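You operate a simulated robot arm through the tools that you are given. There is no shell and no other tool. Be economical: measure what you need, move in short steps, check, and stop when the job is done.

You run a simulated robot arm. Do the job below in one go: nothing can be reset, and whatever is moved stays where it is left.

Task
Open the spares drawer.
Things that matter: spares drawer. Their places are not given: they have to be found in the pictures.

Only the result counts: the job must be done as asked and must still hold three seconds after the hand-in. Knocking over, shifting, dropping, spilling or breaking anything else fails it.

Robot
A 6-joint arm with a two-finger parallel gripper, fixed in place. Base frame: the origin is at the foot of the arm, x ahead of it, y to its left, z up. Units: m, rad, N and s.
With the tool pointing down near the work surface it reaches from about 0.24 to 0.64 m from the base axis. Its first joint turns from -1.152 to 1.152 rad. Payload 2.7 kg.
The TCP is the grasp point between the finger pads, 0.023 m short of the fingertips. In the tool frame z runs along the fingers and y along their closing line. Largest opening 0.094 m; finger width 0.038, thickness 0.01; the body of the gripper, 0.054 by 0.096 m, starts 0.039 m behind the TCP.
Orientation is told as [roll, pitch, yaw] about the base's x, y, z axes, in that order, counted from this pose: with the fingers straight down and closing along the base's y, the tool's x points along the base's -x, its y along +y and its z along -z.

Tools
- The arm moves only by the tool arm_command. Its argument "motion" is one flat list of numbers, 7 for each row, row after row: the shift along the tool's x, y, z in m, then the turn, a rotation vector about the tool's x, y, z in rad, then the opening in per cent of the stroke, from 0 (shut) to 100 (fully open). In form: [dx, dy, dz, rx, ry, rz, jaw, dx, dy, dz, rx, ry, rz, jaw, ...]. A call has 1 to 10 rows; each row shifts and turns the commanded pose from where the row before left it, along the tool's axes as they then stand. A row lasts 0.2 s, in which the tool goes at most 0.05 m and 0.15 rad; a call with a longer step from one row to the next is refused whole, and so is a gripper value outside its range. A pose out of reach is approached as far as the arm can. The call stops where the force on the tool passes 40 N (or 10 N more than at its start, if that is more) or the arm is blocked; 0.2 s more then pass. The fingers move at their own pace (about 0.045 m/s each) and stop on an object; they squeeze with about 44 N. The grip force told is the motor's: it shows also when the fingers shut on nothing. Time passes only in rows, and 0.2 s behind the last, so rows that do not move let the fingers close. The reply holds the time, the measured pose of the TCP, the force on the tool along the base axes, the opening and the grip force, in the units named above and with some noise, and new pictures: "views" is both (left out), scene, wrist or none.
- Cameras (640 x 400 px; columns grow to the right, rows downward): "scene" is fixed at [0.0808, -0.4505, 1.3857]; the picture's right is [0.64, -0.77, 0.00], its down [-0.57, -0.48, -0.67] and it looks along [0.51, 0.43, -0.74] (base axes); focal length 308 px, centre (320, 200). "wrist" rides on the gripper at [0.086, 0.016, -0.075] in the tool frame; the picture's right is [-0.18, 0.98, 0.00], its down [-0.58, -0.11, -0.81] and it looks along [-0.79, -0.15, 0.59] (tool axes); focal length 243 px, centre (320, 200).
- locate(camera, pixels): for up to 12 pixels [column, row] of the newest picture of that camera ("zoom" is the newest enlarged one), the place [x, y, z] in the base frame of the surface seen there, good to about 0.002 m. The clock stands still meanwhile.
- inspect(camera, box): a new picture of the part [left, top, right, bottom] of that camera's present view, enlarged. The clock stands still meanwhile.
- hand_in(): hands the job in; it is judged then, once.

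Work in short steps. Measure before you move; look again where a grasp or a placing could have gone wrong, and mend it. You have 60 turns and 170 pictures in all, those below and enlarged ones among them. Open the gripper and draw the arm clear of the work before you hand the job in, unless the task says otherwise; then end with one line.

The tools are called after "Call:" as name(argument=value, ...) on one line, values as JSON. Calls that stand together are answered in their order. arm_command: Moves the arm, as the interface text tells. Its arguments: {"type":"object","properties":{"motion":{"type":"array"},"views":{"type":"string","enum":["both","scene","wrist","none"]}},"required":["motion"]} The other tools are called the same way: locate (camera, pixels) gives the place of the surface under pixels of a picture; inspect (camera, box) takes an enlarged picture of a part of a camera's view; hand_in () hands the job in.

At the start:

```text
time: 0.0
tcp_pos: [0.3614, -0.243, 1.0774]
tool_rot: [0.001, -0.001, 0.001]
wrist_force: [0.1, -0.2, -0.2]
width: 0.0938
gripper_force: 0.0
```

scene: 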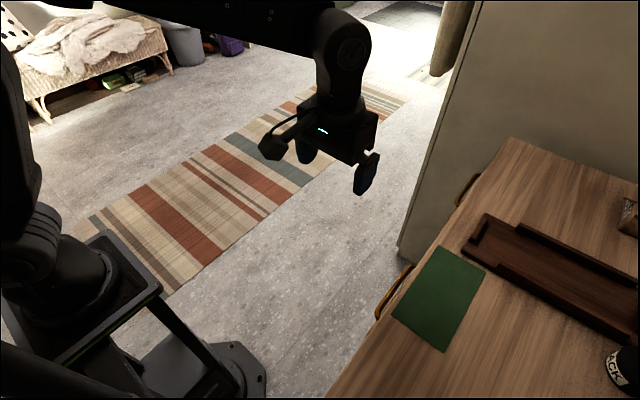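
wrist: 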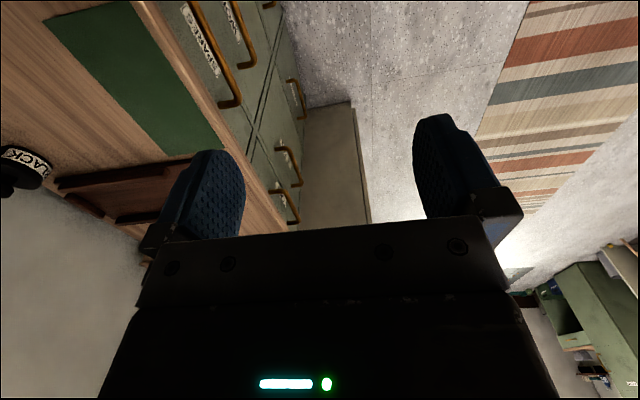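

The wrist view shows drawer fronts with labels around (200,50), (240,25), (295,90), (285,155). I enlarge this to read the labels.

Call:
inspect(camera="wrist", box=[160, 0, 320, 100])

Call:
inspect(camera="wrist", box=[220, 60, 340, 240])

Call:
locate(camera="wrist", pixels=[[190, 5], [215, 50], [238, 102], [222, 106], [228, 5], [252, 62], [200, 40], [290, 80], [304, 118], [280, 150], [299, 184], [240, 140]])

Call:
locate(camera="scene", pixels=[[410, 266], [378, 318], [392, 290], [457, 204], [478, 174], [440, 240], [360, 350], [466, 245], [470, 290]])

```text
4.00 times, centred on (240, 50) of wrist
```

zoom: 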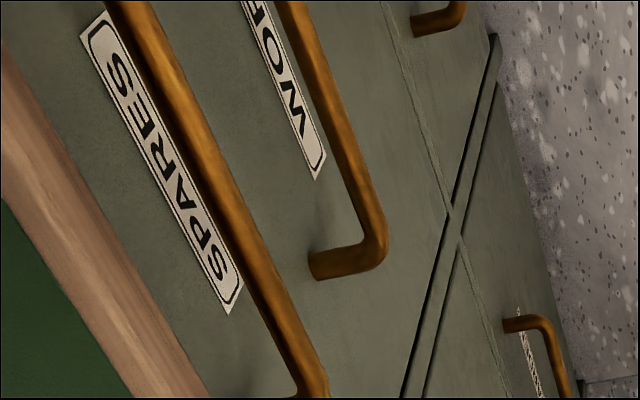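

```text
2.22 times, centred on (280, 150) of wrist
```

zoom: 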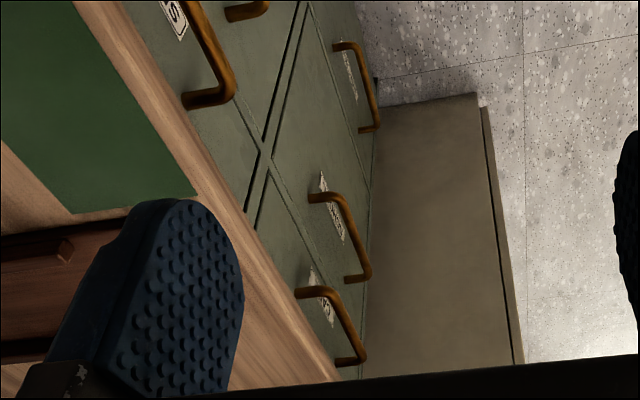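

```text
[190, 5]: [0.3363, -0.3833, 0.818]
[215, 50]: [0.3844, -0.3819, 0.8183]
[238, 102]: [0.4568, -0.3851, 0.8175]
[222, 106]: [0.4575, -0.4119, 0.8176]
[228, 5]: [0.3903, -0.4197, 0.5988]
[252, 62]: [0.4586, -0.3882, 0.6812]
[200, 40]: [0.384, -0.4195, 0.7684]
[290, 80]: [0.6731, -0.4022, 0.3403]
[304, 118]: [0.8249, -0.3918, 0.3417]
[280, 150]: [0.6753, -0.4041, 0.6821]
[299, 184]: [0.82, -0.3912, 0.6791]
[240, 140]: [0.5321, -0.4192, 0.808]
```

```text
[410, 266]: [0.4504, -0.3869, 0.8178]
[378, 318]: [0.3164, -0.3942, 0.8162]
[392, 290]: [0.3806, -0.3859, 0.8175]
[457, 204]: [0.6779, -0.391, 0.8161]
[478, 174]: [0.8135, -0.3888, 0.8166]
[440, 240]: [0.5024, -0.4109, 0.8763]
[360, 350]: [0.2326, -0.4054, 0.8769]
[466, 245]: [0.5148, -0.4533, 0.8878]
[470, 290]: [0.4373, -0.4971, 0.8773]
```

The SPARES label sits by the top-left handle: its bar runs x 0.31–0.457 at y ≈ -0.386, z ≈ 0.817, with the front at y ≈ -0.42. I tilt the tool in place so the fingers point at the front (-y), then check.

Call:
arm_command(motion=[0, 0, 0, 0.15, 0, 0, 60, 0, 0, 0, 0.15, 0, 0, 60, 0, 0, 0, 0.15, 0, 0, 60, 0, 0, 0, 0.15, 0, 0, 60, 0, 0, 0, 0.15, 0, 0, 60, 0, 0, 0, 0.15, 0, 0, 60, 0, 0, 0, 0.15, 0, 0, 60, 0, 0, 0, 0.15, 0, 0, 60, 0, 0, 0, 0.15, 0, 0, 60, 0, 0, 0, 0.15, 0, 0, 60])

```text
time: 2.2
tcp_pos: [0.3612, -0.2413, 1.0762]
tool_rot: [-1.502, -0.002, 0.001]
wrist_force: [-0.2, 0.0, 1.0]
width: 0.0563
gripper_force: 0.1
```

scene: 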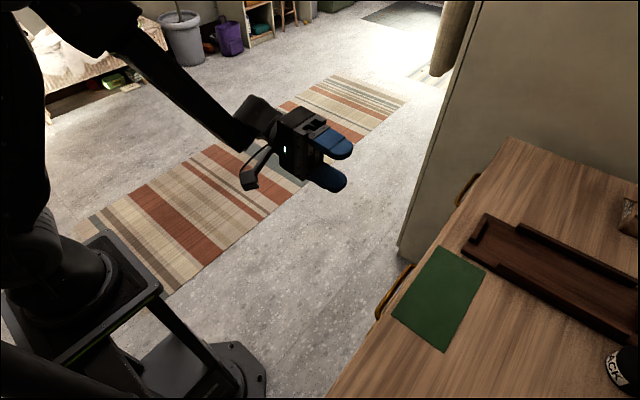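
wrist: 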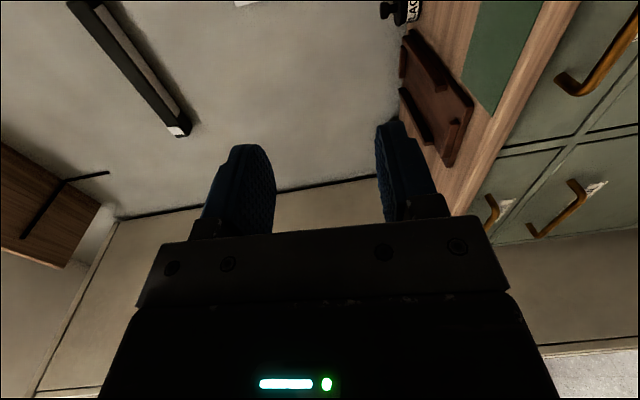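

The tool is now horizontal and the pose is free. I lower it to z ≈ 0.818 and x ≈ 0.385, still about 0.12 m short of the handle.

Call:
arm_command(motion=[0, 0, 0, 0.07, 0, 0, 60, -0.004, 0.043, 0, 0, 0, 0, 60, -0.004, 0.043, 0, 0, 0, 0, 60, -0.004, 0.043, 0, 0, 0, 0, 60, -0.004, 0.043, 0, 0, 0, 0, 60, -0.004, 0.043, 0, 0, 0, 0, 60, -0.004, 0.043, 0, 0, 0, 0, 60])

```text
time: 3.8
tcp_pos: [0.385, -0.2433, 0.8186]
tool_rot: [-1.568, -0.001, -0.001]
wrist_force: [0.4, -0.7, 0.6]
width: 0.0565
gripper_force: 0.0
```

scene: 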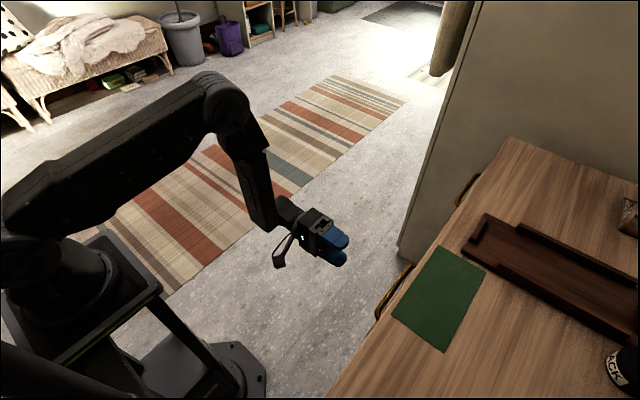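
wrist: 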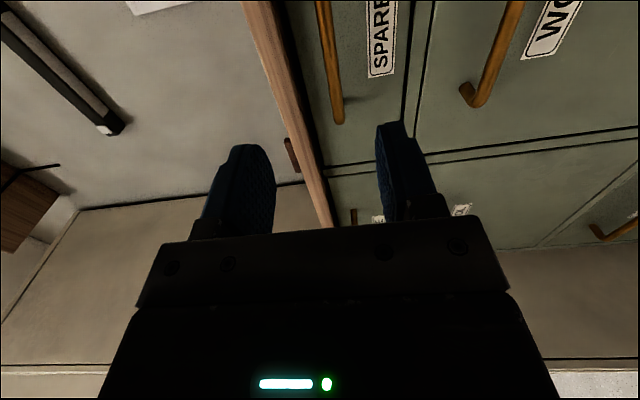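

This view confirms it: the SPARES label (382,40) is on the same front as the top handle (330,60), with the seam below both. I measure the bar again before closing in.

Call:
locate(camera="wrist", pixels=[[324, 20], [330, 60], [336, 100], [340, 122], [334, 60], [325, 60], [355, 60], [297, 90], [408, 60], [285, 60]])

```text
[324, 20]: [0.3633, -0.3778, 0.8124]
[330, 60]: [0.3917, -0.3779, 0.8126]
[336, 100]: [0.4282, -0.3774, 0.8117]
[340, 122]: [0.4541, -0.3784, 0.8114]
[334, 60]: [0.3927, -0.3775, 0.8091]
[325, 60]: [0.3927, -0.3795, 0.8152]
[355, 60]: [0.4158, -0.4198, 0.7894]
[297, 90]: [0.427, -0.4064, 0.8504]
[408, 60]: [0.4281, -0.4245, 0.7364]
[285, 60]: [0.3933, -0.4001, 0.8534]
```

The bar centre is at z ≈ 0.812, y ≈ -0.383, and the tabletop underside at about 0.85. I narrow the jaw to 40% and advance 0.14 m.

Call:
arm_command(motion=[0, 0.0065, 0, 0, 0, 0, 40, 0, 0, 0, 0, 0, 0, 40, 0, 0, 0.035, 0, 0, 0, 40, 0, 0, 0.035, 0, 0, 0, 40, 0, 0, 0.035, 0, 0, 0, 40, 0, 0, 0.02, 0, 0, 0, 40, 0, 0, 0.014, 0, 0, 0, 40])

```text
time: 5.4
tcp_pos: [0.3842, -0.3814, 0.813]
tool_rot: [-1.569, -0.001, 0.0]
wrist_force: [-0.3, -0.2, 0.8]
width: 0.0378
gripper_force: 0.0
```

scene: 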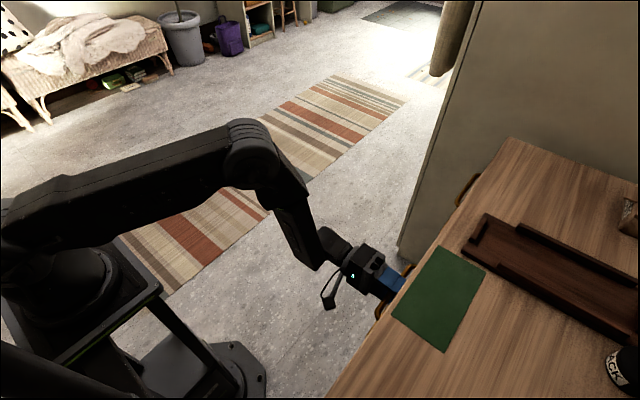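
wrist: 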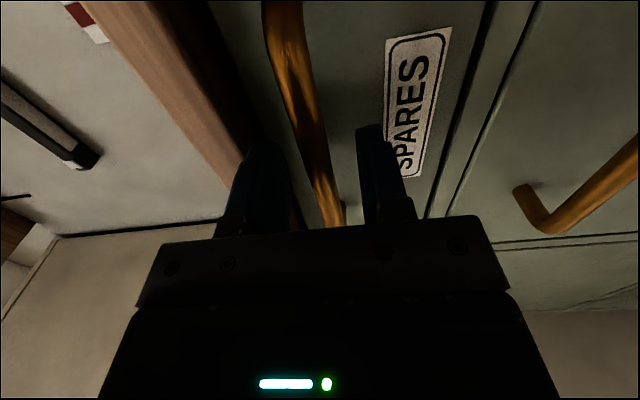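

The bar lies between the fingers with no contact force. I close the jaw on it.

Call:
arm_command(motion=[0, 0, 0, 0, 0, 0, 0, 0, 0, 0, 0, 0, 0, 0, 0, 0, 0, 0, 0, 0, 0], views="wrist")

```text
time: 6.2
tcp_pos: [0.3853, -0.381, 0.8108]
tool_rot: [-1.566, 0.003, 0.0]
wrist_force: [3.1, -2.3, -11.1]
width: 0.0115
gripper_force: 45.2
```

wrist: 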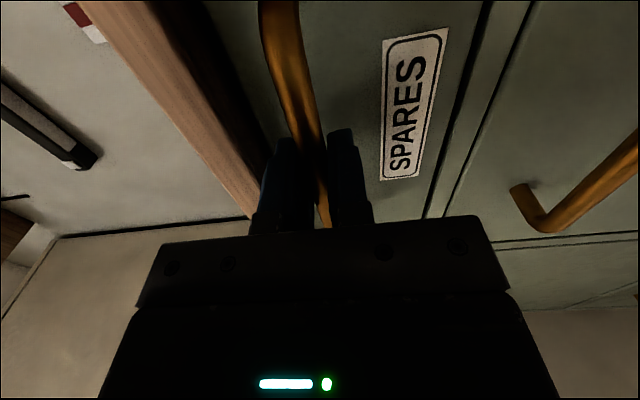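

The bar is held: width 0.0115, grip 45 N. I pull gently along +y.

Call:
arm_command(motion=[0, 0, -0.01, 0, 0, 0, 0, 0, 0, -0.015, 0, 0, 0, 0, 0, 0, -0.015, 0, 0, 0, 0, 0, 0, -0.015, 0, 0, 0, 0])

```text
time: 7.2
tcp_pos: [0.3845, -0.3259, 0.8104]
tool_rot: [-1.566, 0.002, 0.0]
wrist_force: [4.6, -1.3, -20.8]
width: 0.0118
gripper_force: 44.8
```

scene: 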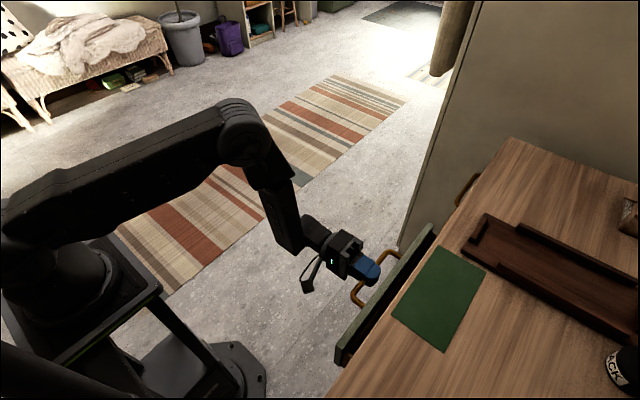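
wrist: 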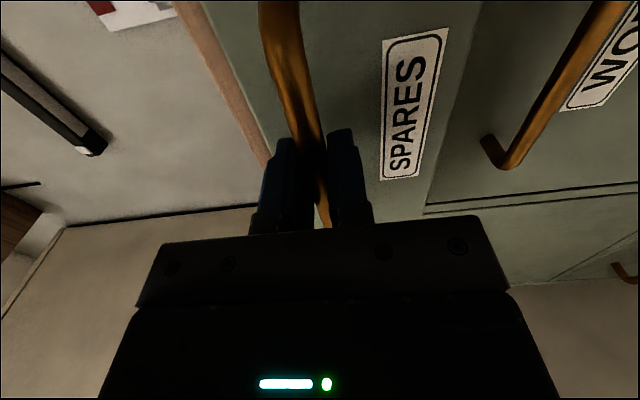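

The drawer moves out freely (about 55 mm so far). Vertical load is -21 N, so I lower the command by 1.5 mm and keep pulling.

Call:
arm_command(motion=[0, 0.0015, -0.015, 0, 0, 0, 0, 0, 0, -0.02, 0, 0, 0, 0, 0, 0, -0.02, 0, 0, 0, 0, 0, 0, -0.02, 0, 0, 0, 0, 0, 0, -0.02, 0, 0, 0, 0])

```text
time: 8.4
tcp_pos: [0.3851, -0.2314, 0.8107]
tool_rot: [-1.569, -0.001, -0.002]
wrist_force: [-0.3, -1.4, -10.1]
width: 0.0113
gripper_force: 44.5
```

scene: 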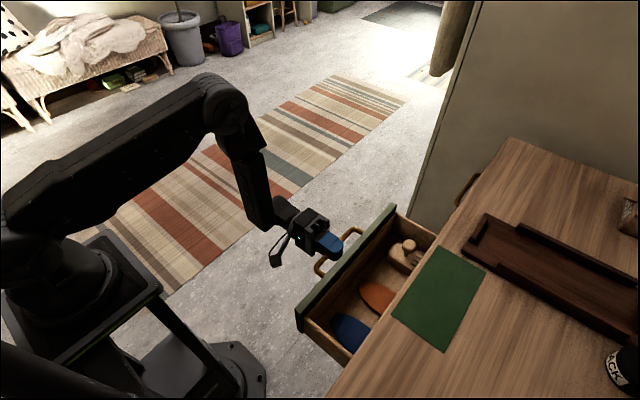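
wrist: 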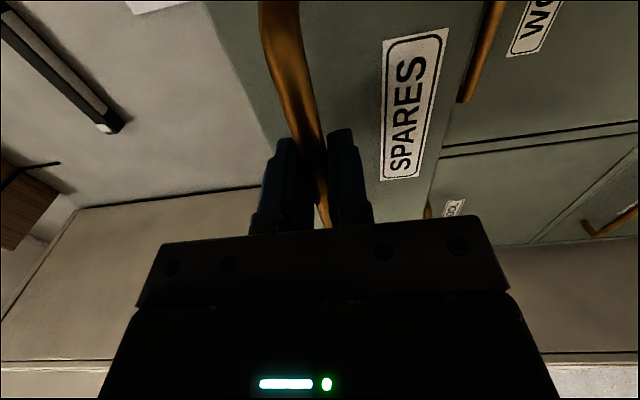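

The drawer is 0.15 m out with its contents undisturbed. I keep pulling in small steps to find the end stop.

Call:
arm_command(motion=[0, 0.0008, -0.015, 0, 0, 0, 0, 0, 0, -0.015, 0, 0, 0, 0, 0, 0, -0.015, 0, 0, 0, 0, 0, 0, -0.015, 0, 0, 0, 0])

```text
time: 9.4
tcp_pos: [0.3844, -0.1711, 0.8113]
tool_rot: [-1.57, 0.001, -0.001]
wrist_force: [-1.3, -1.4, -4.0]
width: 0.0117
gripper_force: 44.7
```

scene: 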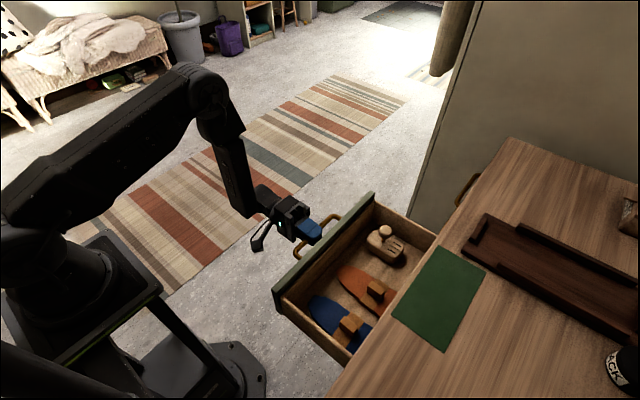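
wrist: 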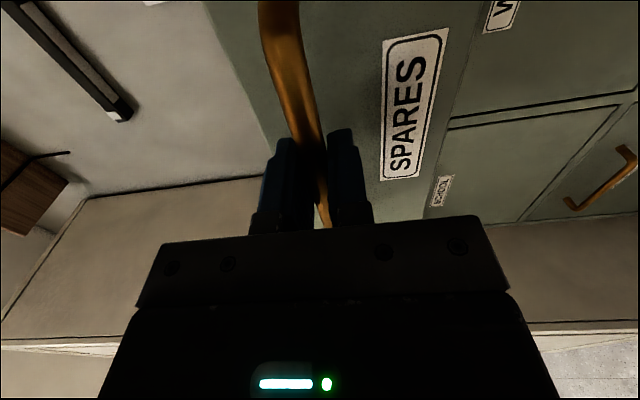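

It is 0.21 m out with no stop yet. I pull further in small steps.

Call:
arm_command(motion=[0, 0, -0.012, 0, 0, 0, 0, 0, 0, -0.012, 0, 0, 0, 0, 0, 0, -0.012, 0, 0, 0, 0, 0, 0, -0.012, 0, 0, 0, 0])

```text
time: 10.4
tcp_pos: [0.385, -0.1227, 0.812]
tool_rot: [-1.569, 0.0, -0.001]
wrist_force: [-6.0, -1.7, -1.6]
width: 0.0114
gripper_force: 44.7
```

scene: 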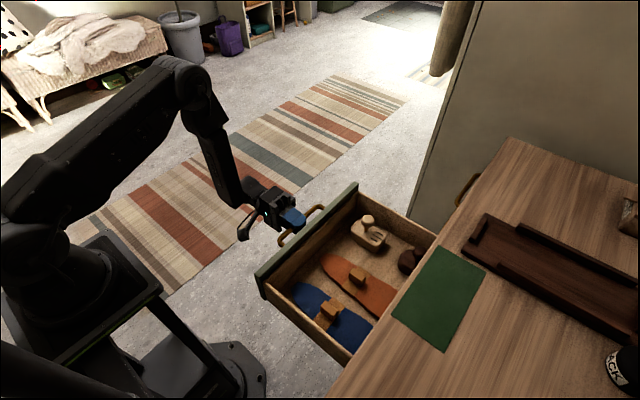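
wrist: 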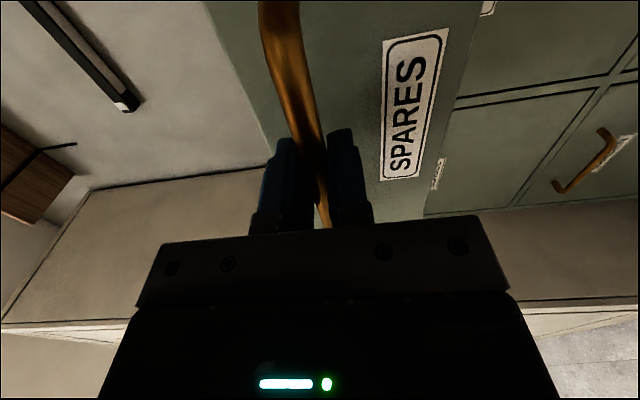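

Now 0.26 m out, still light. One more gentle pull toward the stop.

Call:
arm_command(motion=[0, 0, -0.01, 0, 0, 0, 0, 0, 0, -0.01, 0, 0, 0, 0, 0, 0, -0.01, 0, 0, 0, 0, 0, 0, -0.01, 0, 0, 0, 0])

```text
time: 11.0
tcp_pos: [0.3852, -0.1104, 0.8107]
tool_rot: [-1.571, 0.0, -0.009]
wrist_force: [2.6, -14.2, -0.8]
width: 0.0116
gripper_force: 45.5
stopped in row 2: the force on the tool passed its limit (the readings are from after the stop); the commanded pose is now the measured one
```

scene: 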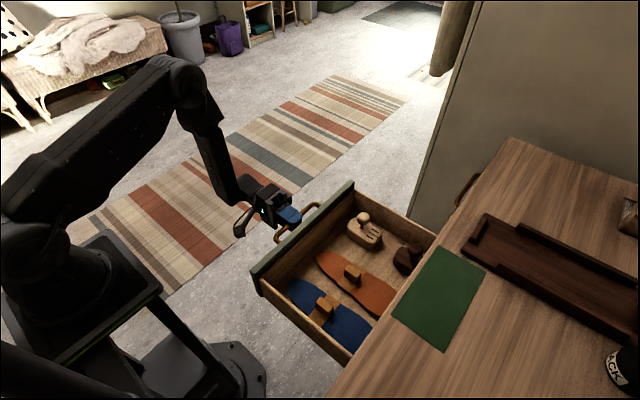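
wrist: 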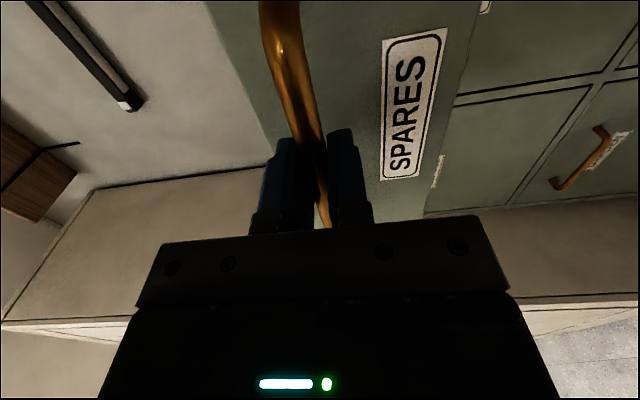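

The end stop is reached at 0.27 m, so the drawer is fully open. I release to 40% and then back straight off.

Call:
arm_command(motion=[0, 0, 0, 0, 0, 0, 40, 0, 0, 0, 0, 0, 0, 40, 0, 0, 0, 0, 0, 0, 40, 0, 0, -0.015, 0, 0, 0, 40, 0, 0, -0.02, 0, 0, 0, 40, 0, 0, -0.025, 0, 0, 0, 40])

```text
time: 12.4
tcp_pos: [0.3856, -0.0507, 0.8116]
tool_rot: [-1.571, 0.0, -0.008]
wrist_force: [0.3, 0.1, -0.4]
width: 0.0377
gripper_force: 0.0
```

scene: 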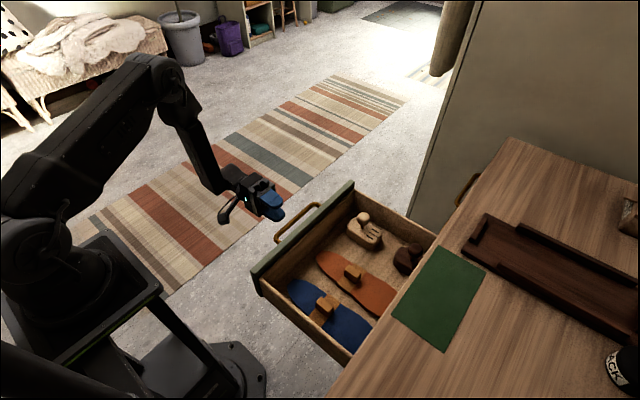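
wrist: 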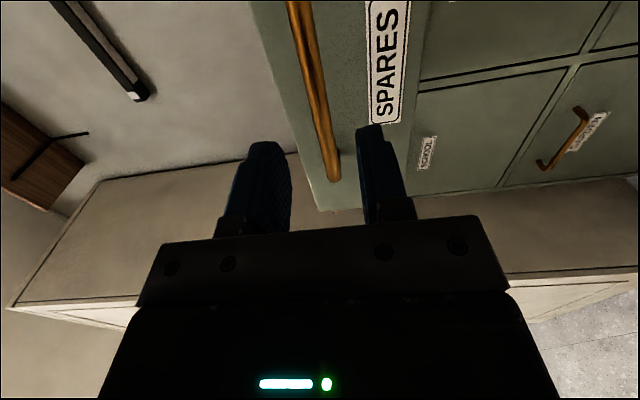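

The fingers are off the handle and the drawer stays out. I draw back a little further with the jaw open, and check that it holds.

Call:
arm_command(motion=[0, 0, -0.03, 0, 0, 0, 100, 0, -0.03, -0.03, 0, 0, 0, 100, 0, -0.04, 0, 0, 0, 0, 100, 0, -0.04, 0, 0, 0, 0, 100, 0, 0, 0, 0, 0, 0, 100], views="scene")

```text
time: 13.6
tcp_pos: [0.3849, 0.0106, 0.9204]
tool_rot: [-1.571, 0.001, -0.008]
wrist_force: [-0.1, -0.1, -0.2]
width: 0.0937
gripper_force: 0.1
```

scene: 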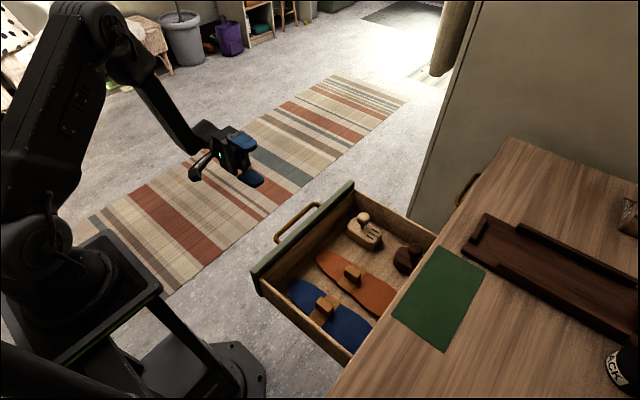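

The drawer stays fully open, nothing else has moved, and the arm is clear with the gripper open. I hand in.

Call:
hand_in()

```text
The job is handed in.
```

The spares drawer is open to its end stop, about 0.27 m out. The gripper is open and the arm is clear, and nothing else moved in the pictures.
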